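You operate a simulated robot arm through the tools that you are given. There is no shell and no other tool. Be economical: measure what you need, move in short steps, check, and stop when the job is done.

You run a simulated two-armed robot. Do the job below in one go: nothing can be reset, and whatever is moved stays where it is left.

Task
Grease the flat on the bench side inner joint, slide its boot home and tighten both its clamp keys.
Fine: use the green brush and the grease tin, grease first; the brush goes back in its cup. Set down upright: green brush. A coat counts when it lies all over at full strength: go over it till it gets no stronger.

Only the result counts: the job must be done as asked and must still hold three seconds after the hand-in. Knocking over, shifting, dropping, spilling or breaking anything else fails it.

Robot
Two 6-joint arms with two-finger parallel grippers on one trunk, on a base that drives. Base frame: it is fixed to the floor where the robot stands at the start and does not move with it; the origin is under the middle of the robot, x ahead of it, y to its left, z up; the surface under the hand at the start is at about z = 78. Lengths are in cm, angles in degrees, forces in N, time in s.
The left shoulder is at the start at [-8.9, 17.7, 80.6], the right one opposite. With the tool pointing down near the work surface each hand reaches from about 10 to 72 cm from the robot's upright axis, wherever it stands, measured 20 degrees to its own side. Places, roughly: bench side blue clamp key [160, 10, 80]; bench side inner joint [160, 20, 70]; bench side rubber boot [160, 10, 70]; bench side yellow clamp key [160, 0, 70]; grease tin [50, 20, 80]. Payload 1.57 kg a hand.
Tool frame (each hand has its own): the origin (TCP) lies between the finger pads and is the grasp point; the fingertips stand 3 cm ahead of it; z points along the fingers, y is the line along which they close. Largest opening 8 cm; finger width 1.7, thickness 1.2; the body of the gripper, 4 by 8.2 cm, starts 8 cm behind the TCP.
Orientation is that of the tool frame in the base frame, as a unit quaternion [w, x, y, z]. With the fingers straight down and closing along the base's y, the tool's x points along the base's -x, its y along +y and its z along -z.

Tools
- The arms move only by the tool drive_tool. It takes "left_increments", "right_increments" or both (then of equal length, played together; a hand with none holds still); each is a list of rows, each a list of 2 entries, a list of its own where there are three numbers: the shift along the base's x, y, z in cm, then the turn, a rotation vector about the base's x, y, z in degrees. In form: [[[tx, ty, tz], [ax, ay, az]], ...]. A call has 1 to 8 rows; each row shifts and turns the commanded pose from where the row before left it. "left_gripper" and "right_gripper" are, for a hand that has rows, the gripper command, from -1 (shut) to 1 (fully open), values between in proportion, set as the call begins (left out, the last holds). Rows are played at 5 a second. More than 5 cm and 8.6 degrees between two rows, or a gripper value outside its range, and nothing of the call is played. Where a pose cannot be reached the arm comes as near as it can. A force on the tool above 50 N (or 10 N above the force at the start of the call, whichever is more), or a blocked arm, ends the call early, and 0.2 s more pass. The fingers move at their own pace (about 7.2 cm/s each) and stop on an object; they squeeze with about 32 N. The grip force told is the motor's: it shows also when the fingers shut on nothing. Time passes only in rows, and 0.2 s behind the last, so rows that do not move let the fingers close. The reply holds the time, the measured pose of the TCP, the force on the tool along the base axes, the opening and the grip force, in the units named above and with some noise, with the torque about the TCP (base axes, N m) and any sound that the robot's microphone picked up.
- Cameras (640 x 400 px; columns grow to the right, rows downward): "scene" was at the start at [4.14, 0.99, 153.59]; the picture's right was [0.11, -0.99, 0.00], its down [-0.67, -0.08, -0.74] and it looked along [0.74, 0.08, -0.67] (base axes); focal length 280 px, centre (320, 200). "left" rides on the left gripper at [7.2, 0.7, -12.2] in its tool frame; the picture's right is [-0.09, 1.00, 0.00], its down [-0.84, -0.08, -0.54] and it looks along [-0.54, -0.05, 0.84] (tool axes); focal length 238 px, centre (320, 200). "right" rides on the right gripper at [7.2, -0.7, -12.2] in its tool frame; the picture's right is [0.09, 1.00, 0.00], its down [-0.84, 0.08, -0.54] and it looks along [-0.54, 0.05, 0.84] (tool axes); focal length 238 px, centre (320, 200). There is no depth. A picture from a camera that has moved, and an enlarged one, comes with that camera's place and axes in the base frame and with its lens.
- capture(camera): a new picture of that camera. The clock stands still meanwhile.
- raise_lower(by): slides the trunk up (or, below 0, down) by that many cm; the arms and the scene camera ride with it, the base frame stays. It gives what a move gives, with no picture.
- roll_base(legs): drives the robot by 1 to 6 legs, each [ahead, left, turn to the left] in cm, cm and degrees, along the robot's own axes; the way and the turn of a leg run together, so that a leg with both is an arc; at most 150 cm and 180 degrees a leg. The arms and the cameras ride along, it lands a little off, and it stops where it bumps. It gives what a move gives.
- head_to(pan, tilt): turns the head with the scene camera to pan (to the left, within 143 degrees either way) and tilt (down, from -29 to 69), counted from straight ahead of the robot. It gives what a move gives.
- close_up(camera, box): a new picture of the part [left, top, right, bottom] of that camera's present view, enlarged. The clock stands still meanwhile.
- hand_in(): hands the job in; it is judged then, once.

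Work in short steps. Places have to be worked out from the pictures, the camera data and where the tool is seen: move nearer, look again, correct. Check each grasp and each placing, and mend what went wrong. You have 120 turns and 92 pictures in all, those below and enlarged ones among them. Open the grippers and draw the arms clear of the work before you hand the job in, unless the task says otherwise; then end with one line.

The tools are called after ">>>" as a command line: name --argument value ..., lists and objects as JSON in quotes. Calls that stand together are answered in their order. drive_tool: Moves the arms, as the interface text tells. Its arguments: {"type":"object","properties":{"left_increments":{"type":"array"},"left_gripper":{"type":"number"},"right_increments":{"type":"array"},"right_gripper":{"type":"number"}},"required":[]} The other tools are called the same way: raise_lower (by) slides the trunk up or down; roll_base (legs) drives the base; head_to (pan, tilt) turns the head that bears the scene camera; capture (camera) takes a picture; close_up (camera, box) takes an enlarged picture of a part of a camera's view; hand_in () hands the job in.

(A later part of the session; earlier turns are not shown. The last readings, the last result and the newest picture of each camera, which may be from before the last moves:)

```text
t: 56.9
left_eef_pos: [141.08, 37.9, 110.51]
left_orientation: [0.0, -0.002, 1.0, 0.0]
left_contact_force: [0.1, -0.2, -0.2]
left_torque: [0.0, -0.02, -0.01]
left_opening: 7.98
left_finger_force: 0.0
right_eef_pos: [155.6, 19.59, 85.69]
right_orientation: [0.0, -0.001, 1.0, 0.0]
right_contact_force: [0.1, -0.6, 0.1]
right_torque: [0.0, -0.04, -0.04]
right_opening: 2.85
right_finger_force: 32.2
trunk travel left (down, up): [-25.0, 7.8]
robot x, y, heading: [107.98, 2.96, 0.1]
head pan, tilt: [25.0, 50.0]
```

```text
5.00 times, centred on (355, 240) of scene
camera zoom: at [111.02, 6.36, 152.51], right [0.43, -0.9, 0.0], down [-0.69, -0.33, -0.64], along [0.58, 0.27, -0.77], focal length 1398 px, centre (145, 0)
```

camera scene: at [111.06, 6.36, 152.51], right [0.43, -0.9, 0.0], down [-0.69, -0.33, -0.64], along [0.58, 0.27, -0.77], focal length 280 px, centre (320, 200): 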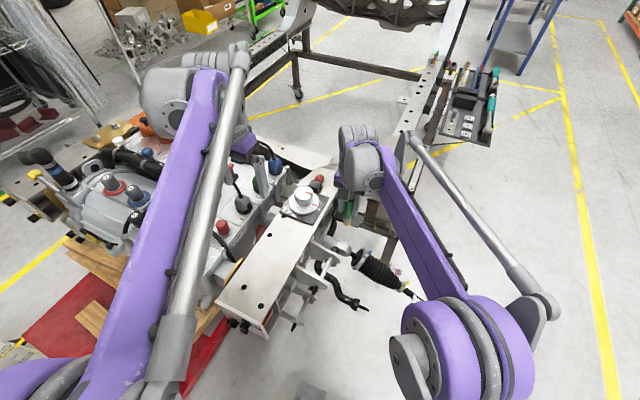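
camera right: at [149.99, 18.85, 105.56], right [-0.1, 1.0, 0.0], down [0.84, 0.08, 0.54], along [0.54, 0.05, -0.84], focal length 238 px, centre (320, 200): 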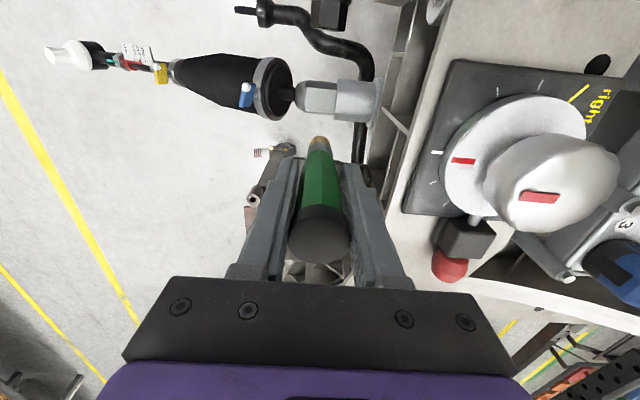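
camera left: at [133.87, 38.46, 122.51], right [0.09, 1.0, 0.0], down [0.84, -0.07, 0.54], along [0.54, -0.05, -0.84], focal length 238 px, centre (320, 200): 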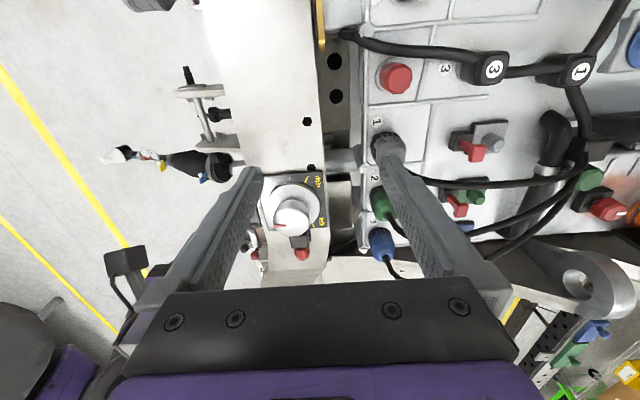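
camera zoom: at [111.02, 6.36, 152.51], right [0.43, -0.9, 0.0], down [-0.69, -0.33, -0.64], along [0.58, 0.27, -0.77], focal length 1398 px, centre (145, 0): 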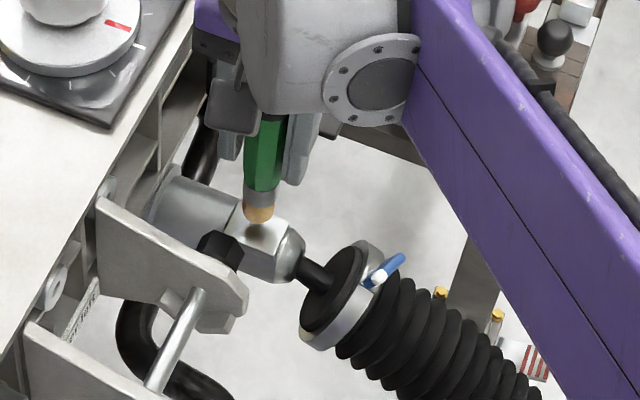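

The tip is just above the flat near its centre. I descend in 0.3 cm steps until I feel contact.

>>> drive_tool --right_increments '[[[0, 0, -0.4], [0, 0, 0]], [[0, 0, -0.4], [0, 0, 0]], [[0, 0, -0.3], [0, 0, 0]], [[0, 0, 0], [0, 0, 0]]]'

```text
t: 57.9
left_eef_pos: [141.11, 37.77, 110.49]
left_orientation: [-0.001, -0.002, 1.0, -0.001]
left_contact_force: [-0.8, 0.5, 0.2]
left_torque: [-0.03, -0.01, -0.03]
left_opening: 8.03
left_finger_force: 0.1
right_eef_pos: [155.51, 19.6, 84.73]
right_orientation: [0.001, -0.001, 1.0, -0.001]
right_contact_force: [1.9, 0.6, 14.4]
right_torque: [0.07, -0.16, 0.0]
right_opening: 2.87
right_finger_force: 31.9
trunk travel left (down, up): [-25.0, 7.8]
robot x, y, heading: [108.11, 3.0, 0.2]
head pan, tilt: [25.0, 50.0]
```

Contact with 14 N. I stroke over the flat in lanes, following the slight slope.

>>> drive_tool --right_increments '[[[0, 0.6, 0.08], [0, 0, 0]], [[0, 0.6, 0.08], [0, 0, 0]], [[-1, 0, 0], [0, 0, 0]], [[0, -0.8, -0.1], [0, 0, 0]], [[0, -0.8, -0.1], [0, 0, 0]], [[0, -0.8, -0.1], [0, 0, 0]], [[1, 0, 0], [0, 0, 0]], [[1, 0, 0], [0, 0, 0]]]'

>>> drive_tool --right_increments '[[[0, 0.8, 0.1], [0, 0, 0]], [[0, 0.8, 0.1], [0, 0, 0]], [[0, 0.8, 0.1], [0, 0, 0]], [[-1, 0, 0], [0, 0, 0]], [[0, -0.8, -0.1], [0, 0, 0]], [[0, -0.8, -0.1], [0, 0, 0]], [[0, -0.8, -0.1], [0, 0, 0]], [[0, 1.2, 2.5], [0, 0, 0]]]'

>>> close_up --camera "right" --box '[230, 40, 410, 160]'

```text
t: 59.7
left_eef_pos: [140.99, 37.74, 110.52]
left_orientation: [0.001, -0.002, 1.0, 0.0]
left_contact_force: [0.5, -0.2, -0.9]
left_torque: [0.01, 0.01, -0.01]
left_opening: 7.99
left_finger_force: 0.0
right_eef_pos: [156.57, 18.32, 84.64]
right_orientation: [0.001, -0.002, 1.0, 0.0]
right_contact_force: [-5.0, 1.1, 15.4]
right_torque: [-0.1, 0.39, -0.03]
right_opening: 2.84
right_finger_force: 32.3
trunk travel left (down, up): [-25.0, 7.8]
robot x, y, heading: [107.96, 3.0, 0.1]
head pan, tilt: [25.0, 50.0]
```

```text
t: 61.5
left_eef_pos: [141.01, 37.83, 110.44]
left_orientation: [0.001, -0.002, 1.0, 0.0]
left_contact_force: [-0.3, 0.2, -0.6]
left_torque: [-0.02, -0.01, -0.01]
left_opening: 8.01
left_finger_force: 0.0
right_eef_pos: [155.59, 19.58, 87.08]
right_orientation: [0.0, -0.002, 1.0, 0.0]
right_contact_force: [0.5, 0.0, 0.5]
right_torque: [0.01, -0.01, 0.02]
right_opening: 2.86
right_finger_force: 31.8
trunk travel left (down, up): [-25.0, 7.8]
robot x, y, heading: [108.6, 3.12, 0.4]
head pan, tilt: [25.0, 50.0]
```

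```text
3.33 times, centred on (320, 100) of right
camera zoom: at [148.22, 18.94, 99.16], right [-0.1, 1.0, 0.0], down [0.84, 0.08, 0.54], along [0.54, 0.05, -0.84], focal length 794 px, centre (320, 533)
```

zoom: 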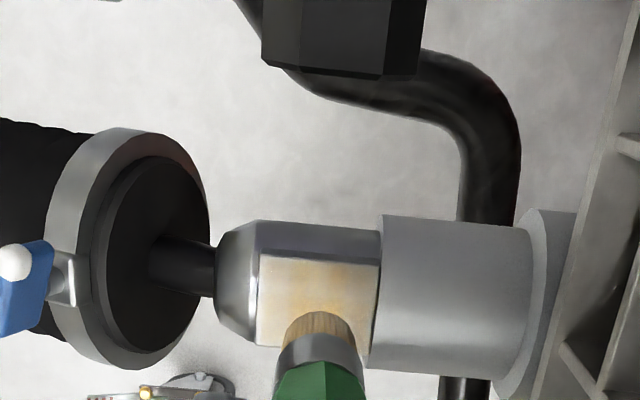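

A pale coat is forming. I repeat the passes to build strength.

>>> drive_tool --right_increments '[[[-0.2, 0, -2.4], [0, 0, 0]], [[-1.1, 1.2, 0.1], [0, 0, 0]], [[0, -0.8, -0.1], [0, 0, 0]], [[0, -0.8, -0.1], [0, 0, 0]], [[0, -0.8, -0.1], [0, 0, 0]], [[0.8, 0, 0], [0, 0, 0]], [[0, 1.2, 0.15], [0, 0, 0]], [[0, 1.2, 0.15], [0, 0, 0]]]'

>>> drive_tool --right_increments '[[[0.7, 0, 0], [0, 0, 0]], [[0, -1.2, -0.15], [0, 0, 0]], [[0, -1.2, -0.15], [0, 0, 0]], [[0.7, 0, 0], [0, 0, 0]], [[0, 1.2, 0.15], [0, 0, 0]], [[0, 1.2, 0.15], [0, 0, 0]], [[-1, -0.6, -0.07], [0, 0, 0]], [[-0.1, -0.6, 2.5], [0, 0, 0]]]'

>>> close_up --camera "right" --box '[230, 40, 410, 160]'

```text
t: 63.3
left_eef_pos: [141.01, 37.92, 110.49]
left_orientation: [0.001, -0.002, 1.0, 0.001]
left_contact_force: [0.1, 0.1, 0.1]
left_torque: [-0.02, 0.06, -0.02]
left_opening: 7.98
left_finger_force: 0.0
right_eef_pos: [155.05, 20.83, 84.53]
right_orientation: [0.001, -0.002, 1.0, 0.0]
right_contact_force: [0.5, 1.2, -0.5]
right_torque: [0.0, 0.0, 0.04]
right_opening: 2.87
right_finger_force: 32.2
trunk travel left (down, up): [-25.0, 7.8]
robot x, y, heading: [108.23, 3.08, 0.1]
head pan, tilt: [25.0, 50.0]
```

```text
t: 65.1
left_eef_pos: [141.17, 37.83, 110.42]
left_orientation: [0.0, -0.002, 1.0, 0.0]
left_contact_force: [0.5, 0.4, -0.8]
left_torque: [0.01, 0.0, 0.01]
left_opening: 8.04
left_finger_force: 0.0
right_eef_pos: [155.35, 19.42, 87.1]
right_orientation: [0.0, -0.002, 1.0, 0.0]
right_contact_force: [0.4, 0.1, -0.5]
right_torque: [-0.01, -0.02, 0.02]
right_opening: 2.87
right_finger_force: 32.0
trunk travel left (down, up): [-25.0, 7.8]
robot x, y, heading: [108.11, 3.02, 0.4]
head pan, tilt: [25.0, 50.0]
```

```text
3.33 times, centred on (320, 100) of right
camera zoom: at [148.06, 18.79, 99.19], right [-0.1, 1.0, 0.0], down [0.84, 0.08, 0.54], along [0.54, 0.05, -0.84], focal length 794 px, centre (320, 533)
```

zoom: 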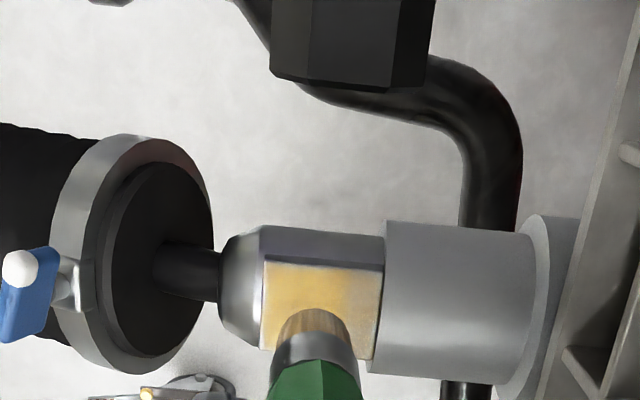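

Stronger now, with paler edges. I do another round reaching further to the edges, a touch firmer.

>>> drive_tool --right_increments '[[[-0.1, 0, -2.6], [0, 0, 0]], [[-1.4, 1.6, 0.2], [0, 0, 0]], [[0, -1.6, -0.2], [0, 0, 0]], [[0, -1.6, -0.2], [0, 0, 0]], [[0.9, 0, 0], [0, 0, 0]], [[0, 1.6, 0.2], [0, 0, 0]], [[0, 1.6, 0.2], [0, 0, 0]], [[0.9, 0, 0], [0, 0, 0]]]'

>>> drive_tool --right_increments '[[[0, -1.6, -0.2], [0, 0, 0]], [[0, -1.6, -0.2], [0, 0, 0]], [[0.9, 0, 0], [0, 0, 0]], [[0, 1.6, 0.2], [0, 0, 0]], [[0, 1.6, 0.2], [0, 0, 0]], [[-1.3, 0, 0], [0, 0, 0]], [[0, -1.6, -0.2], [0, 0, 0]], [[0.1, 0, 2.5], [0, 0, 0]]]'

>>> close_up --camera "right" --box '[230, 40, 410, 160]'

```text
t: 66.9
left_eef_pos: [141.15, 37.77, 110.55]
left_orientation: [0.001, -0.002, 1.0, 0.0]
left_contact_force: [0.1, 0.0, -0.8]
left_torque: [0.05, 0.01, 0.04]
left_opening: 8.01
left_finger_force: 0.0
right_eef_pos: [155.7, 21.25, 84.82]
right_orientation: [-0.001, -0.002, 1.0, 0.0]
right_contact_force: [-0.4, 0.0, 0.2]
right_torque: [0.0, 0.02, 0.02]
right_opening: 2.87
right_finger_force: 31.9
trunk travel left (down, up): [-25.0, 7.8]
robot x, y, heading: [108.08, 3.3, 0.2]
head pan, tilt: [25.0, 50.0]
```

```text
t: 68.7
left_eef_pos: [141.09, 37.88, 110.4]
left_orientation: [0.0, -0.002, 1.0, -0.001]
left_contact_force: [0.2, -0.2, 0.8]
left_torque: [-0.03, 0.0, 0.01]
left_opening: 7.99
left_finger_force: 0.1
right_eef_pos: [155.45, 19.45, 87.15]
right_orientation: [0.001, -0.002, 1.0, 0.0]
right_contact_force: [-0.1, 0.6, -0.3]
right_torque: [-0.03, 0.01, -0.01]
right_opening: 2.84
right_finger_force: 32.3
trunk travel left (down, up): [-25.0, 7.8]
robot x, y, heading: [108.27, 2.97, 0.4]
head pan, tilt: [25.0, 50.0]
```

```text
3.33 times, centred on (320, 100) of right
camera zoom: at [148.11, 18.9, 99.24], right [-0.1, 1.0, 0.0], down [0.84, 0.08, 0.54], along [0.54, 0.05, -0.84], focal length 794 px, centre (320, 533)
```

zoom: 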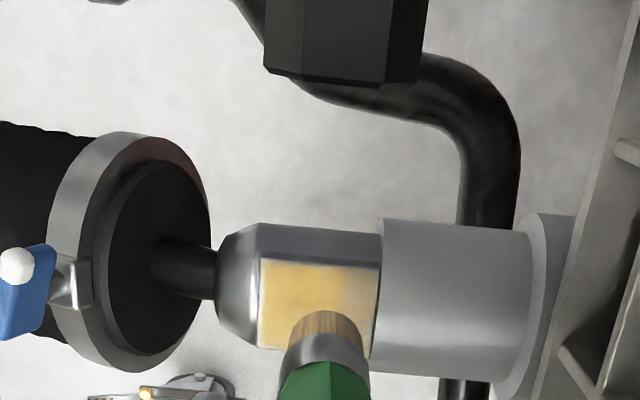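

The +y end shows no contact force in these passes; I check the contact height there.

>>> drive_tool --right_increments '[[[0, 1.2, -1.5], [0, 0, 0]], [[0, 0, -1.1], [0, 0, 0]], [[0, 0, -0.2], [0, 0, 0]], [[0, 0, 0], [0, 0, 0]]]'

```text
t: 69.7
left_eef_pos: [140.91, 37.8, 110.53]
left_orientation: [0.001, -0.002, 1.0, 0.0]
left_contact_force: [0.7, -0.3, 0.0]
left_torque: [0.01, -0.01, 0.04]
left_opening: 8.0
left_finger_force: 0.0
right_eef_pos: [155.26, 20.77, 84.32]
right_orientation: [0.0, -0.002, 1.0, 0.001]
right_contact_force: [-1.4, 0.9, 26.9]
right_torque: [0.27, -0.01, 0.04]
right_opening: 2.82
right_finger_force: 32.1
trunk travel left (down, up): [-25.0, 7.8]
robot x, y, heading: [108.09, 3.03, 0.3]
head pan, tilt: [25.0, 50.0]
```

Surface there is at TCP ~84.5, so the flat is level. I do level strokes, beginning with the +y half.

>>> drive_tool --right_increments '[[[0, 0.5, 0.1], [0, 0, 0]], [[-1.3, 0, 0], [0, 0, 0]], [[0, -1.4, 0], [0, 0, 0]], [[0, -1.4, 0], [0, 0, 0]], [[0.9, 0, 0], [0, 0, 0]], [[0, 1.4, 0], [0, 0, 0]], [[0, 1.4, 0], [0, 0, 0]], [[0.9, 0, 0], [0, 0, 0]]]'

>>> drive_tool --right_increments '[[[0, -1.4, 0], [0, 0, 0]], [[0, -1.4, 0], [0, 0, 0]], [[0.8, 0, 0], [0, 0, 0]], [[0, 1.4, 0], [0, 0, 0]], [[0, 1.4, 0], [0, 0, 0]], [[-1.3, 0, 0], [0, 0, 0]], [[0, -1.4, 0], [0, 0, 0]], [[0.1, 0, 2.5], [0, 0, 0]]]'

>>> close_up --camera "right" --box '[230, 40, 410, 160]'

```text
t: 71.5
left_eef_pos: [140.99, 37.89, 110.45]
left_orientation: [0.0, -0.002, 1.0, 0.001]
left_contact_force: [-0.3, 0.4, -0.2]
left_torque: [0.04, -0.02, 0.0]
left_opening: 8.01
left_finger_force: 0.0
right_eef_pos: [156.04, 21.3, 84.48]
right_orientation: [0.0, -0.002, 1.0, 0.0]
right_contact_force: [-0.7, -0.3, -0.3]
right_torque: [0.03, 0.02, 0.01]
right_opening: 2.84
right_finger_force: 31.8
trunk travel left (down, up): [-25.0, 7.8]
robot x, y, heading: [108.57, 3.32, 0.3]
head pan, tilt: [25.0, 50.0]
```

```text
t: 73.3
left_eef_pos: [141.05, 37.86, 110.36]
left_orientation: [0.0, -0.001, 1.0, 0.0]
left_contact_force: [-0.1, 0.0, -0.5]
left_torque: [0.01, 0.02, -0.03]
left_opening: 8.0
left_finger_force: 0.0
right_eef_pos: [155.53, 19.83, 86.75]
right_orientation: [-0.001, -0.001, 1.0, 0.0]
right_contact_force: [-0.5, -0.3, -0.7]
right_torque: [-0.01, 0.03, 0.0]
right_opening: 2.8
right_finger_force: 32.1
trunk travel left (down, up): [-25.0, 7.8]
robot x, y, heading: [108.12, 3.03, 0.2]
head pan, tilt: [25.0, 50.0]
```

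```text
3.33 times, centred on (320, 100) of right
camera zoom: at [148.31, 19.17, 98.93], right [-0.1, 1.0, 0.0], down [0.84, 0.08, 0.54], along [0.54, 0.05, -0.84], focal length 794 px, centre (320, 533)
```

zoom: 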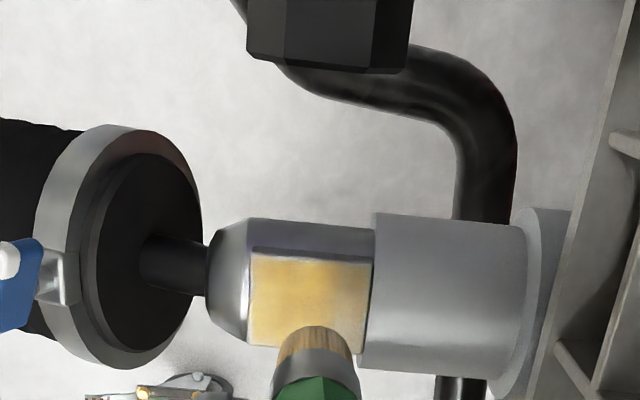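

I lift and shift the brush off to see the whole coat.

>>> drive_tool --right_increments '[[[0, 0, 4], [0, 0, 0]], [[2, 0, 3], [0, 0, 0]]]'

>>> close_up --camera "right" --box '[280, 60, 370, 150]'

```text
t: 73.9
left_eef_pos: [141.04, 37.85, 110.46]
left_orientation: [0.0, -0.002, 1.0, 0.0]
left_contact_force: [0.0, -0.9, 0.3]
left_torque: [0.0, 0.04, 0.0]
left_opening: 7.98
left_finger_force: 0.0
right_eef_pos: [157.59, 19.9, 93.98]
right_orientation: [0.001, -0.002, 1.0, 0.0]
right_contact_force: [0.6, 0.5, -0.5]
right_torque: [-0.01, 0.02, -0.02]
right_opening: 2.83
right_finger_force: 31.6
trunk travel left (down, up): [-25.0, 7.8]
robot x, y, heading: [108.03, 3.0, 0.2]
head pan, tilt: [25.0, 50.0]
```

```text
4.44 times, centred on (325, 105) of right
camera zoom: at [150.34, 19.26, 106.02], right [-0.1, 1.0, 0.0], down [0.84, 0.08, 0.54], along [0.54, 0.05, -0.84], focal length 1059 px, centre (298, 622)
```

zoom: 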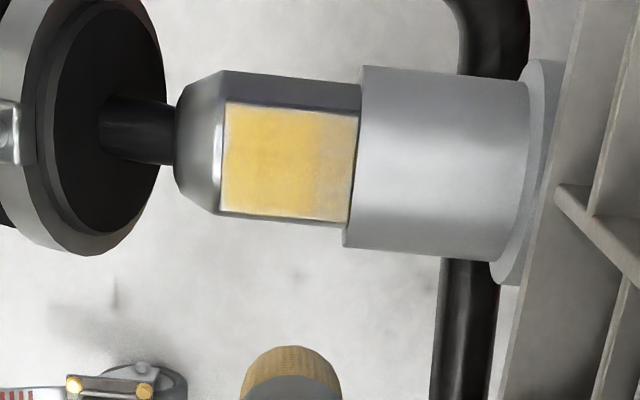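

The -y part is strong but the +y third is pale: the surface seems lower there. I go back over that end with a slightly lower command.

>>> drive_tool --right_increments '[[[-1, 0.3, -3.5], [0, 0, 0]], [[-1.3, 0.3, -3.5], [0, 0, 0]], [[0, 0, -2.2], [0, 0, 0]], [[0, 0, -0.2], [0, 0, 0]], [[0, 0, 0], [0, 0, 0]]]'

```text
t: 75.1
left_eef_pos: [141.03, 37.88, 110.49]
left_orientation: [-0.001, -0.001, 1.0, 0.0]
left_contact_force: [-0.2, 0.5, 0.5]
left_torque: [0.0, 0.0, 0.04]
left_opening: 7.95
left_finger_force: 0.1
right_eef_pos: [155.31, 20.44, 84.35]
right_orientation: [-0.001, -0.001, 1.0, 0.0]
right_contact_force: [-0.9, 0.8, -0.7]
right_torque: [0.02, -0.01, -0.02]
right_opening: 2.82
right_finger_force: 31.9
trunk travel left (down, up): [-25.0, 7.8]
robot x, y, heading: [108.2, 2.98, -0.2]
head pan, tilt: [25.0, 50.0]
```

No contact yet at 84.35; the brush may have slipped up a bit in the grip. I go on down.

>>> drive_tool --right_increments '[[[0, 0, -0.15], [0, 0, 0]], [[0, 0, -0.15], [0, 0, 0]], [[0, 0, 0], [0, 0, 0]]]'

```text
t: 75.9
left_eef_pos: [141.14, 37.81, 110.37]
left_orientation: [0.0, -0.001, 1.0, 0.0]
left_contact_force: [0.4, -0.6, -0.8]
left_torque: [-0.01, -0.04, -0.01]
left_opening: 8.01
left_finger_force: 0.0
right_eef_pos: [155.25, 20.42, 84.12]
right_orientation: [0.0, -0.002, 1.0, 0.0]
right_contact_force: [-0.3, 0.0, -1.3]
right_torque: [-0.02, -0.02, -0.02]
right_opening: 2.81
right_finger_force: 31.9
trunk travel left (down, up): [-25.0, 7.8]
robot x, y, heading: [108.47, 3.03, 0.6]
head pan, tilt: [25.0, 50.0]
```

>>> drive_tool --right_increments '[[[0, 0, -0.15], [0, 0, 0]], [[0, 0, -0.15], [0, 0, 0]], [[0, 0, 0], [0, 0, 0]]]'

>>> close_up --camera "right" --box '[230, 60, 410, 180]'

```text
t: 76.7
left_eef_pos: [141.19, 37.79, 110.53]
left_orientation: [0.0, -0.002, 1.0, 0.001]
left_contact_force: [-0.1, 0.0, -0.2]
left_torque: [0.01, 0.0, 0.02]
left_opening: 8.0
left_finger_force: 0.1
right_eef_pos: [155.21, 20.49, 83.98]
right_orientation: [0.001, -0.002, 1.0, 0.0]
right_contact_force: [3.0, 0.7, 18.3]
right_torque: [0.03, -0.36, 0.0]
right_opening: 2.83
right_finger_force: 31.8
trunk travel left (down, up): [-25.0, 7.8]
robot x, y, heading: [108.1, 2.98, 0.1]
head pan, tilt: [25.0, 50.0]
```

```text
3.33 times, centred on (320, 120) of right
camera zoom: at [147.84, 19.78, 96.05], right [-0.1, 1.0, 0.0], down [0.84, 0.08, 0.54], along [0.54, 0.05, -0.84], focal length 794 px, centre (320, 467)
```

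zoom: 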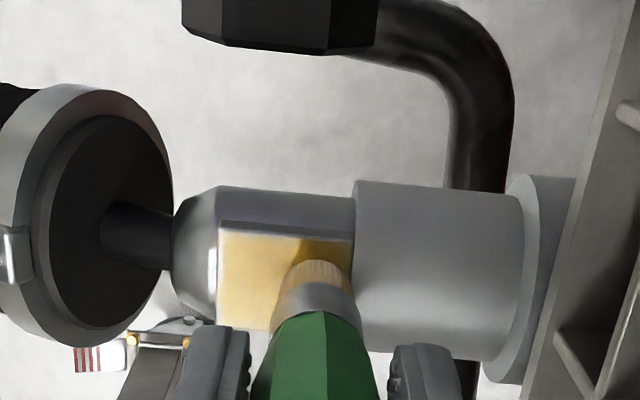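

Contact at TCP z 84.0. I stroke this +y end across its width.

>>> drive_tool --right_increments '[[[-1.2, 0, 0.05], [0, 0, 0]], [[1.2, 0, 0], [0, 0, 0]], [[1.2, 0, 0], [0, 0, 0]], [[0, -0.6, 0.05], [0, 0, 0]], [[-1.2, 0, 0], [0, 0, 0]], [[-1.2, 0, 0], [0, 0, 0]], [[0, -0.6, 0.05], [0, 0, 0]], [[1.2, 0, 0], [0, 0, 0]]]'

>>> drive_tool --right_increments '[[[1.2, 0, 0], [0, 0, 0]], [[0, -0.8, 0], [0, 0, 0]], [[-1.2, 0, 0], [0, 0, 0]], [[-1.2, 0, 0], [0, 0, 0]], [[0.2, 1.3, -0.05], [0, 0, 0]], [[1, 0.7, -0.05], [0, 0, 0]], [[1, 0, 0], [0, 0, 0]], [[-1, 0, 0], [0, 0, 0]]]'

>>> drive_tool --right_increments '[[[0, 0, 3], [0, 0, 0]], [[0, 0, 3.5], [0, 0, 0]], [[2, 0, 3], [0, 0, 0]]]'

>>> close_up --camera "right" --box '[280, 60, 370, 150]'

```text
t: 78.5
left_eef_pos: [141.09, 37.9, 110.41]
left_orientation: [0.0, -0.003, 1.0, 0.0]
left_contact_force: [0.2, -0.2, 0.3]
left_torque: [0.01, -0.01, 0.0]
left_opening: 8.0
left_finger_force: 0.0
right_eef_pos: [155.26, 19.33, 84.01]
right_orientation: [0.0, -0.002, 1.0, 0.0]
right_contact_force: [-0.3, 0.4, -0.9]
right_torque: [-0.01, -0.01, -0.02]
right_opening: 2.83
right_finger_force: 31.9
trunk travel left (down, up): [-25.0, 7.8]
robot x, y, heading: [108.51, 3.1, 0.2]
head pan, tilt: [25.0, 50.0]
```

```text
t: 80.3
left_eef_pos: [141.07, 37.7, 110.58]
left_orientation: [0.0, -0.002, 1.0, 0.0]
left_contact_force: [0.8, -0.3, 0.5]
left_torque: [0.01, 0.0, -0.04]
left_opening: 8.02
left_finger_force: 0.1
right_eef_pos: [155.08, 20.33, 83.9]
right_orientation: [0.001, -0.001, 1.0, 0.0]
right_contact_force: [6.3, -0.2, 18.0]
right_torque: [0.01, -0.48, 0.02]
right_opening: 2.84
right_finger_force: 31.8
trunk travel left (down, up): [-25.0, 7.8]
robot x, y, heading: [108.14, 3.12, 0.3]
head pan, tilt: [25.0, 50.0]
```

```text
t: 81.1
left_eef_pos: [141.12, 37.85, 110.49]
left_orientation: [0.0, -0.003, 1.0, 0.0]
left_contact_force: [-0.4, 0.6, 0.0]
left_torque: [0.04, 0.05, -0.01]
left_opening: 7.98
left_finger_force: 0.1
right_eef_pos: [157.29, 20.32, 93.53]
right_orientation: [0.0, -0.001, 1.0, -0.001]
right_contact_force: [0.1, 0.8, -0.8]
right_torque: [0.05, 0.0, -0.01]
right_opening: 2.81
right_finger_force: 32.4
trunk travel left (down, up): [-25.0, 7.8]
robot x, y, heading: [108.45, 2.96, 0.3]
head pan, tilt: [25.0, 50.0]
```

```text
4.44 times, centred on (325, 105) of right
camera zoom: at [150.04, 19.71, 105.53], right [-0.1, 1.0, 0.0], down [0.84, 0.08, 0.54], along [0.54, 0.05, -0.84], focal length 1059 px, centre (298, 622)
```

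zoom: 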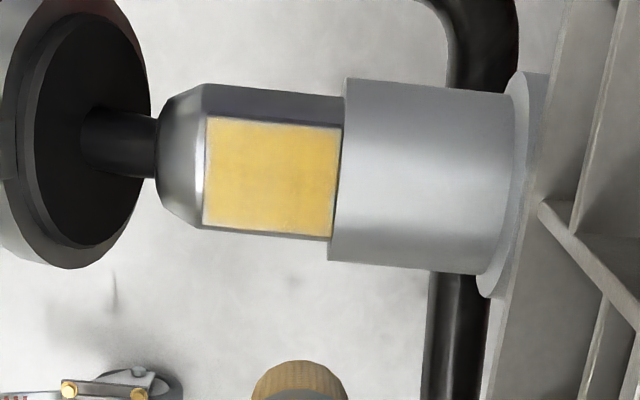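

The coat is now nearly even. One more complete round at the same height, then I compare.

>>> drive_tool --right_increments '[[[-2, 0, -3.4], [0, 0, 0]], [[0, 0.2, -3.5], [0, 0, 0]], [[-1.3, 0.2, -2.75], [0, 0, 0]], [[0, -1.5, 0], [0, 0, 0]], [[0, -1.5, 0.05], [0, 0, 0]], [[0.8, 0, 0], [0, 0, 0]], [[0, 1.5, -0.05], [0, 0, 0]], [[0, 1.5, 0], [0, 0, 0]]]'

>>> drive_tool --right_increments '[[[0.8, 0, 0], [0, 0, 0]], [[0, -1.5, 0], [0, 0, 0]], [[0, -1.5, 0.05], [0, 0, 0]], [[0.8, 0, 0], [0, 0, 0]], [[0, 1.5, -0.05], [0, 0, 0]], [[0, 1.5, 0], [0, 0, 0]], [[-0.4, 0, 0], [0, 0, 0]], [[0, -1.5, 0], [0, 0, 0]]]'

>>> drive_tool --right_increments '[[[0, -1.5, 0.05], [0, 0, 0]], [[-0.8, 0, 0], [0, 0, 0]], [[0, 1.5, -0.05], [0, 0, 0]], [[0, 1.5, 0], [0, 0, 0]], [[-0.8, 0, 0], [0, 0, 0]], [[0, -1.5, 0], [0, 0, 0]], [[0, -1.5, 0], [0, 0, 0]], [[0, 1.5, 3], [0, 0, 0]]]'

>>> drive_tool --right_increments '[[[0.6, 0.8, 3], [0, 0, 0]], [[2, 0, 3.5], [0, 0, 0]]]'

>>> close_up --camera "right" --box '[280, 60, 370, 150]'

```text
t: 82.9
left_eef_pos: [140.95, 37.75, 110.55]
left_orientation: [0.001, -0.002, 1.0, 0.001]
left_contact_force: [0.4, 0.2, 0.1]
left_torque: [0.0, 0.01, 0.0]
left_opening: 8.0
left_finger_force: 0.1
right_eef_pos: [154.57, 20.47, 83.85]
right_orientation: [0.001, -0.002, 1.0, 0.0]
right_contact_force: [0.1, -6.1, 25.7]
right_torque: [-0.54, -0.1, -0.02]
right_opening: 2.85
right_finger_force: 31.6
trunk travel left (down, up): [-25.0, 7.8]
robot x, y, heading: [108.3, 2.77, 0.1]
head pan, tilt: [25.0, 50.0]
```

```text
t: 84.7
left_eef_pos: [141.06, 37.85, 110.5]
left_orientation: [0.001, -0.002, 1.0, 0.0]
left_contact_force: [0.9, 0.7, -0.1]
left_torque: [0.02, -0.02, 0.01]
left_opening: 7.99
left_finger_force: 0.0
right_eef_pos: [155.87, 19.29, 83.69]
right_orientation: [0.0, -0.002, 1.0, 0.0]
right_contact_force: [0.7, -0.3, -0.5]
right_torque: [-0.02, 0.03, 0.02]
right_opening: 2.84
right_finger_force: 32.2
trunk travel left (down, up): [-25.0, 7.8]
robot x, y, heading: [108.26, 3.06, 0.4]
head pan, tilt: [25.0, 50.0]
```

```text
t: 86.5
left_eef_pos: [141.13, 37.89, 110.5]
left_orientation: [0.0, -0.002, 1.0, -0.001]
left_contact_force: [0.3, 0.0, -0.2]
left_torque: [0.01, -0.04, 0.01]
left_opening: 8.01
left_finger_force: 0.0
right_eef_pos: [154.11, 19.19, 86.64]
right_orientation: [0.0, -0.001, 1.0, -0.001]
right_contact_force: [-0.1, -0.3, 0.4]
right_torque: [0.0, -0.01, 0.0]
right_opening: 2.8
right_finger_force: 32.1
trunk travel left (down, up): [-25.0, 7.8]
robot x, y, heading: [107.95, 2.9, 0.4]
head pan, tilt: [25.0, 50.0]
```

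```text
t: 87.1
left_eef_pos: [141.17, 37.88, 110.42]
left_orientation: [0.0, -0.002, 1.0, 0.0]
left_contact_force: [0.5, -0.7, -0.8]
left_torque: [0.0, 0.01, 0.01]
left_opening: 7.99
left_finger_force: 0.0
right_eef_pos: [157.04, 19.98, 93.47]
right_orientation: [0.0, -0.002, 1.0, 0.0]
right_contact_force: [0.3, -0.6, 0.1]
right_torque: [0.0, 0.01, 0.01]
right_opening: 2.83
right_finger_force: 32.1
trunk travel left (down, up): [-25.0, 7.8]
robot x, y, heading: [108.23, 3.09, 0.3]
head pan, tilt: [25.0, 50.0]
```

```text
4.44 times, centred on (325, 105) of right
camera zoom: at [149.68, 19.41, 105.54], right [-0.1, 1.0, 0.0], down [0.84, 0.08, 0.54], along [0.54, 0.05, -0.84], focal length 1059 px, centre (298, 622)
```

zoom: 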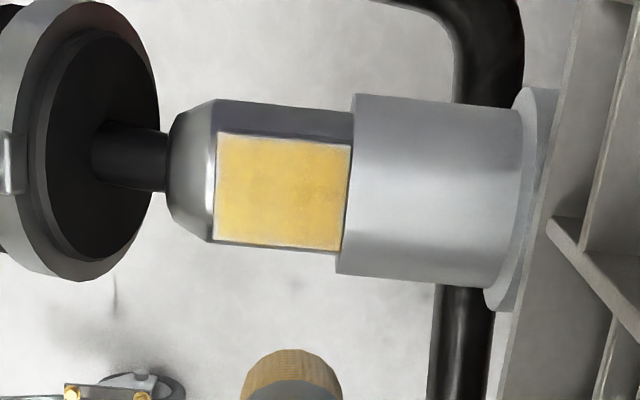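

Looks saturated, but I'll do one more round a little lower to confirm it gets no stronger.

>>> drive_tool --right_increments '[[[-2, 0, -3.4], [0, 0, 0]], [[0, 0.3, -3.5], [0, 0, 0]], [[-0.8, 0.2, -2.85], [0, 0, 0]], [[0, -1.5, 0], [0, 0, 0]], [[0, -1.3, 0], [0, 0, 0]], [[0.5, 0, 0], [0, 0, 0]], [[0, 1.4, 0], [0, 0, 0]], [[0, 1.4, 0], [0, 0, 0]]]'

>>> drive_tool --right_increments '[[[0.5, 0, 0], [0, 0, 0]], [[0, -1.4, -0.05], [0, 0, 0]], [[0, -1.4, 0], [0, 0, 0]], [[0.5, 0, 0], [0, 0, 0]], [[0, 1.4, 0], [0, 0, 0]], [[0, 1.4, 0], [0, 0, 0]], [[0.5, 0, 0], [0, 0, 0]], [[0, -1.4, -0.05], [0, 0, 0]]]'

>>> drive_tool --right_increments '[[[0, -1.4, 0], [0, 0, 0]], [[-1, 0, 0], [0, 0, 0]], [[0, 1.4, 0], [0, 0, 0]], [[0, 1.0, 0], [0, 0, 0]], [[-0.4, -0.8, 0], [0, 0, 0]], [[0, 0, 3], [0, 0, 0]], [[0.6, 0.2, 3.3], [0, 0, 0]], [[2, 0, 3.5], [0, 0, 0]]]'

>>> close_up --camera "right" --box '[280, 60, 370, 150]'

```text
t: 88.9
left_eef_pos: [141.01, 37.71, 110.52]
left_orientation: [0.001, -0.002, 1.0, -0.001]
left_contact_force: [-0.4, -0.6, 0.1]
left_torque: [0.01, 0.01, 0.03]
left_opening: 8.01
left_finger_force: 0.0
right_eef_pos: [154.68, 20.5, 83.6]
right_orientation: [0.002, -0.002, 1.0, 0.0]
right_contact_force: [1.9, -5.7, 20.5]
right_torque: [-0.45, -0.17, -0.03]
right_opening: 2.82
right_finger_force: 32.0
trunk travel left (down, up): [-25.0, 7.8]
robot x, y, heading: [107.9, 2.92, 0.1]
head pan, tilt: [25.0, 50.0]
```

```text
t: 90.7
left_eef_pos: [141.05, 37.83, 110.54]
left_orientation: [0.0, -0.002, 1.0, -0.001]
left_contact_force: [0.2, 0.7, -0.5]
left_torque: [-0.01, 0.01, -0.01]
left_opening: 8.03
left_finger_force: 0.0
right_eef_pos: [155.97, 19.15, 83.38]
right_orientation: [0.001, -0.002, 1.0, 0.001]
right_contact_force: [1.6, 5.8, 18.2]
right_torque: [0.41, -0.19, -0.01]
right_opening: 2.82
right_finger_force: 32.0
trunk travel left (down, up): [-25.0, 7.8]
robot x, y, heading: [108.32, 3.01, 0.2]
head pan, tilt: [25.0, 50.0]
```

```text
t: 92.5
left_eef_pos: [141.16, 37.88, 110.44]
left_orientation: [-0.001, -0.002, 1.0, 0.0]
left_contact_force: [1.0, 0.2, -1.4]
left_torque: [0.01, 0.0, 0.02]
left_opening: 8.03
left_finger_force: 0.0
right_eef_pos: [157.45, 19.69, 93.15]
right_orientation: [0.0, -0.002, 1.0, 0.0]
right_contact_force: [-0.7, -0.4, -0.6]
right_torque: [-0.01, -0.01, 0.01]
right_opening: 2.83
right_finger_force: 31.9
trunk travel left (down, up): [-25.0, 7.8]
robot x, y, heading: [108.26, 3.07, 0.1]
head pan, tilt: [25.0, 50.0]
```

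```text
4.44 times, centred on (325, 105) of right
camera zoom: at [150.13, 19.07, 105.25], right [-0.1, 1.0, 0.0], down [0.84, 0.08, 0.54], along [0.54, 0.05, -0.84], focal length 1059 px, centre (298, 622)
```

zoom: 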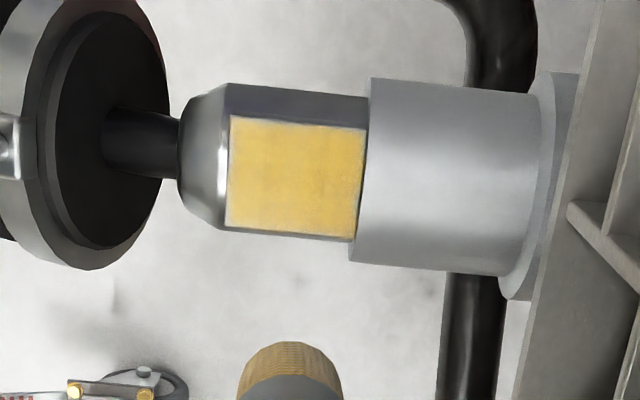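

The coat is even with crisp edges: full strength. I park the right hand with the brush away to the right, and use the left hand for the boot, turning it 90° so it closes along x.

>>> drive_tool --right_increments '[[[-1, -4, 2], [0, 0, 0]], [[-2, -4, 2], [0, 0, 0]], [[-2, -4, 2], [0, 0, 0]], [[-2, -4, 2], [0, 0, 0]], [[-2, -4, 2], [0, 0, 0]], [[-2, -4, 1], [0, 0, 0]], [[-2, -4, 1], [0, 0, 0]], [[-2, -4, 1], [0, 0, 0]]]'

>>> drive_tool --right_increments '[[[-2, -4, 0], [0, 0, 0]], [[-2, -4, 0], [0, 0, 0]], [[-2, -4, 0], [0, 0, 0]], [[-2, -3, 0], [0, 0, 0]], [[0, 0, 0], [0, 0, 0]], [[0, 0, 0], [0, 0, 0]]]' --left_increments '[[[1, -3, 0], [0, 0, 8.5]], [[1, -4, 0], [0, 0, 8.5]], [[1, -4, 0], [0, 0, 8.5]], [[1, -4, 0], [0, 0, 8.5]], [[1, -4, 0], [0, 0, 8.5]], [[1, -4, 0], [0, 0, 8.5]]]'

>>> drive_tool --left_increments '[[[1, -3, 0], [0, 0, 8.5]], [[1, -3, 0], [0, 0, 8.5]], [[1, -2, 0], [0, 0, 8.5]], [[1, -2, -1], [0, 0, 8.5]], [[1, -1, -2], [0, 0, 5]], [[1, 0, -2], [0, 0, 0]]]'

>>> capture --camera "left"

>>> capture --camera "scene"

```text
t: 94.3
left_eef_pos: [141.0, 37.74, 110.54]
left_orientation: [0.0, -0.002, 1.0, 0.0]
left_contact_force: [-0.3, 0.1, 0.3]
left_torque: [-0.03, -0.04, -0.01]
left_opening: 8.02
left_finger_force: 0.1
right_eef_pos: [142.42, -12.44, 106.44]
right_orientation: [0.001, -0.002, 1.0, 0.0]
right_contact_force: [-0.5, 0.8, 0.1]
right_torque: [0.06, -0.03, 0.04]
right_opening: 2.84
right_finger_force: 32.3
trunk travel left (down, up): [-25.0, 7.8]
robot x, y, heading: [108.22, 3.04, 0.3]
head pan, tilt: [25.0, 50.0]
```

```text
t: 95.7
left_eef_pos: [147.13, 14.88, 110.57]
left_orientation: [0.001, -0.432, 0.902, 0.0]
left_contact_force: [-0.3, -0.1, 0.5]
left_torque: [0.02, -0.02, -0.02]
left_opening: 8.01
left_finger_force: 0.2
right_eef_pos: [134.19, -27.54, 106.11]
right_orientation: [0.0, -0.002, 1.0, 0.001]
right_contact_force: [0.2, -0.1, -1.3]
right_torque: [0.02, 0.0, 0.02]
right_opening: 2.81
right_finger_force: 31.9
trunk travel left (down, up): [-25.0, 7.8]
robot x, y, heading: [108.33, 3.27, 0.3]
head pan, tilt: [25.0, 50.0]
```

```text
t: 97.1
left_eef_pos: [152.98, 3.99, 105.38]
left_orientation: [0.0, 0.708, -0.706, -0.001]
left_contact_force: [0.3, -0.6, -0.1]
left_torque: [-0.02, -0.01, 0.01]
left_opening: 8.01
left_finger_force: 0.0
right_eef_pos: [134.31, -27.37, 106.03]
right_orientation: [0.0, -0.002, 1.0, -0.001]
right_contact_force: [-0.6, -0.5, -0.8]
right_torque: [-0.02, 0.03, -0.01]
right_opening: 2.85
right_finger_force: 32.2
trunk travel left (down, up): [-25.0, 7.8]
robot x, y, heading: [108.19, 3.21, 0.2]
head pan, tilt: [25.0, 50.0]
```

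```text
46 pictures are left
camera left: at [152.33, -3.26, 117.52], right [-1.0, 0.09, 0.0], down [0.07, 0.84, 0.54], along [0.05, 0.54, -0.84], focal length 238 px, centre (320, 200)
```

left: 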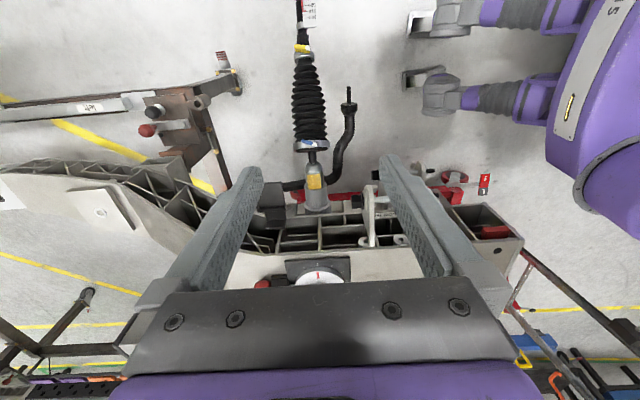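

```text
45 pictures are left
camera scene: at [111.05, 6.35, 152.51], right [0.43, -0.9, 0.0], down [-0.69, -0.33, -0.64], along [0.58, 0.27, -0.77], focal length 280 px, centre (320, 200)
```

scene: 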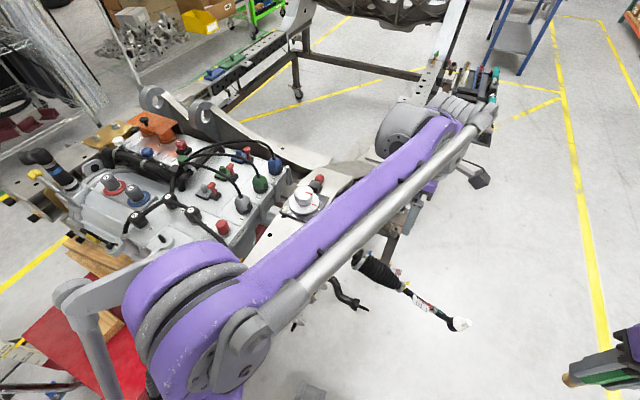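

The left camera now looks along the axis; I enlarge the boot.

>>> close_up --camera "left" --box '[230, 20, 390, 220]'

```text
2.00 times, centred on (310, 120) of left
camera zoom: at [152.33, -3.26, 117.52], right [-1.0, 0.09, 0.0], down [0.07, 0.84, 0.54], along [0.05, 0.54, -0.84], focal length 477 px, centre (340, 360)
```

zoom: 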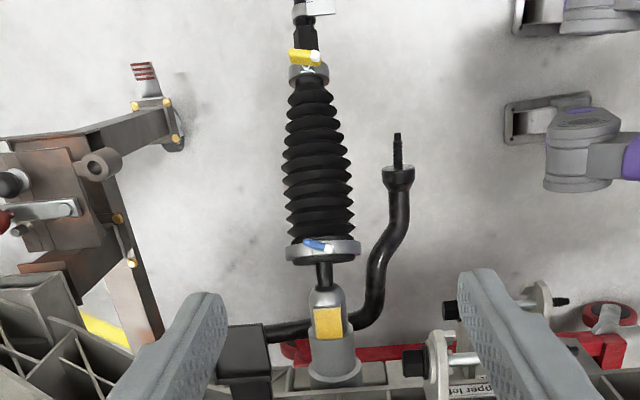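

To gauge the axis's tilt I look with the right camera from the side.

>>> close_up --camera "right" --box '[380, 120, 560, 260]'

```text
2.86 times, centred on (470, 190) of right
camera zoom: at [127.01, -28.02, 118.23], right [-0.1, 1.0, 0.0], down [0.84, 0.08, 0.54], along [0.54, 0.05, -0.84], focal length 681 px, centre (-109, 229)
```

zoom: 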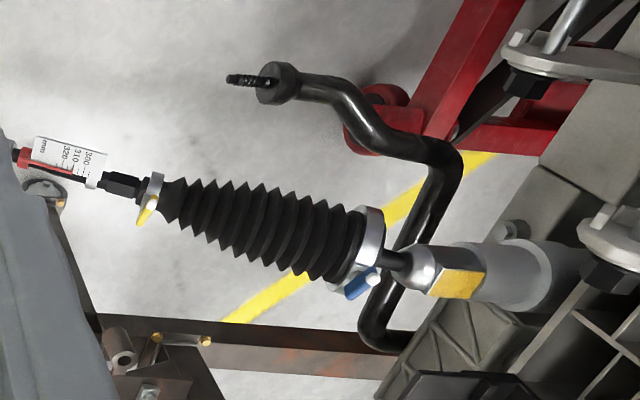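

The housing is level but the rod hangs down toward -y (axis near z 72 at the ring, 67 at the small clamp). I lower the left hand over the bellows near y 4 and check.

>>> drive_tool --left_increments '[[[1.2, 0, -4], [0, 0, 0]], [[1, 0, -4], [0, 0, 0]], [[0, 0, -4], [0, 0, 0]], [[0, 0, -4], [0, 0, 0]], [[0, 0, -4], [0, 0, 0]]]'

>>> capture --camera "left"

>>> close_up --camera "right" --box '[360, 80, 580, 260]'

```text
t: 98.3
left_eef_pos: [155.26, 4.17, 85.27]
left_orientation: [-0.001, 0.708, -0.706, 0.0]
left_contact_force: [0.2, 0.3, -0.9]
left_torque: [-0.04, -0.02, 0.0]
left_opening: 7.99
left_finger_force: 0.0
right_eef_pos: [134.32, -27.4, 106.1]
right_orientation: [-0.001, -0.002, 1.0, -0.001]
right_contact_force: [0.1, 0.3, -0.8]
right_torque: [-0.01, 0.04, 0.01]
right_opening: 2.83
right_finger_force: 31.6
trunk travel left (down, up): [-25.0, 7.8]
robot x, y, heading: [107.75, 3.26, 0.3]
head pan, tilt: [25.0, 50.0]
```

```text
42 pictures are left
camera left: at [154.51, -3.04, 97.36], right [-1.0, 0.09, 0.0], down [0.07, 0.84, 0.54], along [0.05, 0.54, -0.84], focal length 238 px, centre (320, 200)
```

left: 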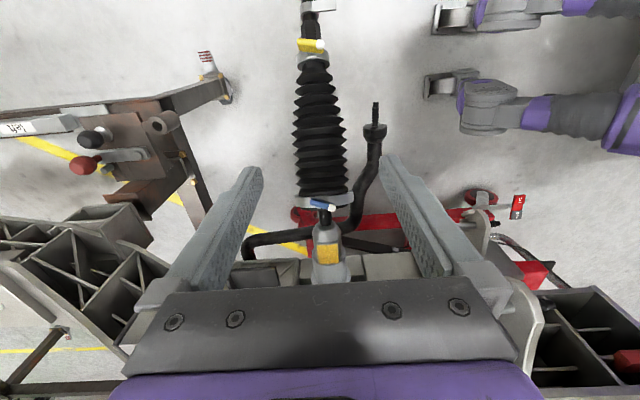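

```text
2.22 times, centred on (470, 170) of right
camera zoom: at [127.01, -28.02, 118.23], right [-0.1, 1.0, 0.0], down [0.84, 0.08, 0.54], along [0.54, 0.05, -0.84], focal length 530 px, centre (-13, 267)
```

zoom: 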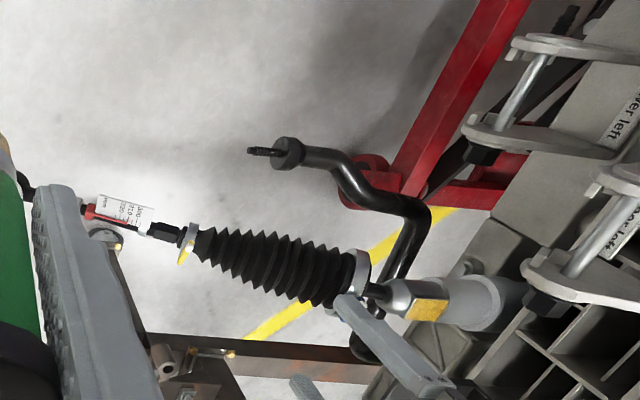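

Bellows axis is at x ≈ 155.65. I shift and descend around the bellows to z 70.5.

>>> drive_tool --left_increments '[[[0.4, 0, -3], [0, 0, 0]], [[0, 0, -4], [0, 0, 0]], [[0, 0, -4], [0, 0, 0]], [[0, 0, -2], [0, 0, 0]], [[0, 0, -1.7], [0, 0, 0]]]' --left_gripper 1

>>> capture --camera "left"

>>> close_up --camera "right" --box '[360, 80, 580, 260]'

```text
t: 99.5
left_eef_pos: [155.5, 3.9, 70.94]
left_orientation: [0.001, 0.708, -0.706, 0.0]
left_contact_force: [-0.1, -0.7, -0.6]
left_torque: [0.03, 0.0, -0.01]
left_opening: 8.0
left_finger_force: 0.1
right_eef_pos: [134.23, -27.4, 106.22]
right_orientation: [0.0, -0.001, 1.0, 0.0]
right_contact_force: [0.5, -0.6, 0.2]
right_torque: [0.0, -0.01, 0.0]
right_opening: 2.83
right_finger_force: 31.5
trunk travel left (down, up): [-25.0, 7.8]
robot x, y, heading: [108.06, 3.21, 0.4]
head pan, tilt: [25.0, 50.0]
```

```text
40 pictures are left
camera left: at [154.83, -3.33, 82.88], right [-1.0, 0.09, 0.0], down [0.07, 0.84, 0.54], along [0.05, 0.54, -0.84], focal length 238 px, centre (320, 200)
```

left: 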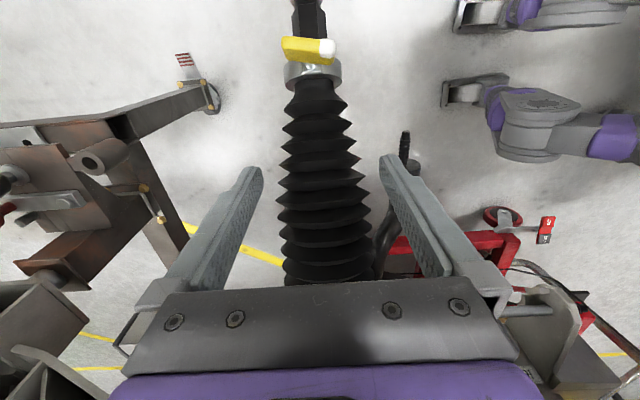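

```text
2.22 times, centred on (470, 170) of right
camera zoom: at [126.99, -28.03, 118.23], right [-0.1, 1.0, 0.0], down [0.84, 0.08, 0.54], along [0.54, 0.05, -0.84], focal length 530 px, centre (-13, 267)
```

zoom: 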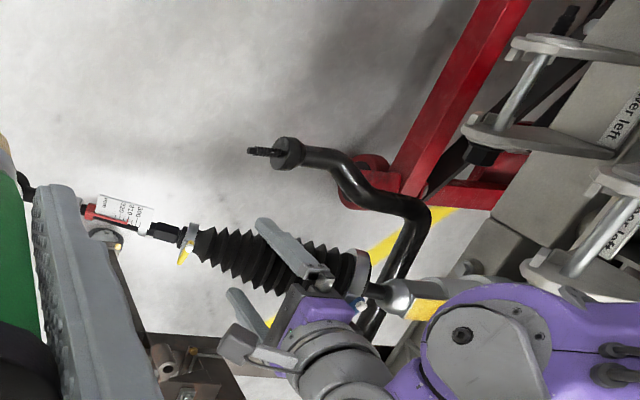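

The fingers straddle the bellows. I close and check the opening.

>>> drive_tool --left_increments '[[[0, 0, -0.6], [0, 0, 0]], [[0, 0, 0], [0, 0, 0]], [[0, 0, 0], [0, 0, 0]], [[0, 0, 0], [0, 0, 0]]]' --left_gripper -1

>>> drive_tool --left_increments '[[[0, 0.5, 0.1], [0, 0, 0]], [[0, 0.5, 0.1], [0, 0, 0]]]'

>>> capture --camera "left"

```text
t: 100.5
left_eef_pos: [155.47, 3.89, 70.39]
left_orientation: [-0.001, 0.708, -0.706, 0.001]
left_contact_force: [7.1, -10.4, 26.6]
left_torque: [-0.13, -0.18, -0.14]
left_opening: 6.05
left_finger_force: 45.0
right_eef_pos: [134.1, -27.48, 106.13]
right_orientation: [0.002, -0.002, 1.0, 0.001]
right_contact_force: [0.7, -0.6, -1.3]
right_torque: [0.01, 0.02, -0.01]
right_opening: 2.86
right_finger_force: 32.1
trunk travel left (down, up): [-25.0, 7.8]
robot x, y, heading: [108.38, 3.24, 0.1]
head pan, tilt: [25.0, 50.0]
```

```text
t: 101.1
left_eef_pos: [155.55, 4.52, 70.71]
left_orientation: [0.0, 0.707, -0.707, 0.001]
left_contact_force: [13.5, -23.4, 42.8]
left_torque: [-0.5, -0.14, 0.01]
left_opening: 6.09
left_finger_force: 45.1
right_eef_pos: [134.1, -27.47, 106.13]
right_orientation: [0.0, -0.001, 1.0, 0.001]
right_contact_force: [-0.3, -0.9, -0.5]
right_torque: [-0.01, -0.04, 0.01]
right_opening: 2.82
right_finger_force: 32.1
trunk travel left (down, up): [-25.0, 7.8]
robot x, y, heading: [107.93, 3.09, 0.2]
head pan, tilt: [25.0, 50.0]
```

```text
38 pictures are left
camera left: at [154.76, -2.64, 82.73], right [-1.0, 0.09, 0.0], down [0.07, 0.84, 0.54], along [0.05, 0.54, -0.84], focal length 238 px, centre (320, 200)
```

left: 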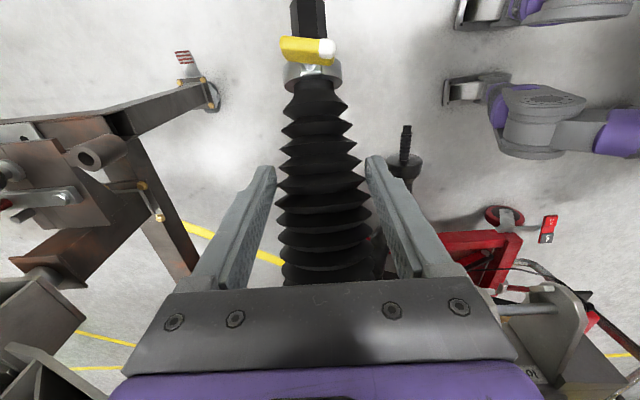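

The boot follows (grip 6.05 cm). The reaction pushes the tool up and +x, so I ease that way and push on along +y with a rising slope.

>>> drive_tool --left_increments '[[[0.15, 0, 0.4], [0, 0, 0]], [[0, 0, 0], [0, 0, 0]]]'

>>> drive_tool --left_increments '[[[0, 0.5, 0.15], [0, 0, 0]], [[0, 0.5, 0.15], [0, 0, 0]], [[0, 0.5, 0.15], [0, 0, 0]]]'

```text
t: 101.7
left_eef_pos: [155.44, 4.96, 70.9]
left_orientation: [-0.001, 0.708, -0.707, -0.002]
left_contact_force: [-5.2, -8.6, 9.9]
left_torque: [0.05, -0.6, -0.88]
left_opening: 6.03
left_finger_force: 45.1
right_eef_pos: [134.26, -27.46, 106.12]
right_orientation: [0.0, -0.002, 1.0, 0.0]
right_contact_force: [1.1, -0.3, 0.4]
right_torque: [-0.02, 0.0, 0.03]
right_opening: 2.83
right_finger_force: 32.4
trunk travel left (down, up): [-25.0, 7.8]
robot x, y, heading: [108.11, 3.32, 0.4]
head pan, tilt: [25.0, 50.0]
```

```text
t: 102.5
left_eef_pos: [155.61, 6.17, 71.51]
left_orientation: [0.001, 0.708, -0.706, 0.0]
left_contact_force: [-10.9, -17.9, 29.6]
left_torque: [-0.24, 1.46, 0.62]
left_opening: 6.03
left_finger_force: 45.1
right_eef_pos: [133.97, -27.59, 106.15]
right_orientation: [0.003, -0.002, 1.0, 0.001]
right_contact_force: [0.2, 0.2, -0.5]
right_torque: [-0.01, -0.01, 0.01]
right_opening: 2.84
right_finger_force: 32.0
trunk travel left (down, up): [-25.0, 7.8]
robot x, y, heading: [108.12, 3.01, 0.1]
head pan, tilt: [25.0, 50.0]
```

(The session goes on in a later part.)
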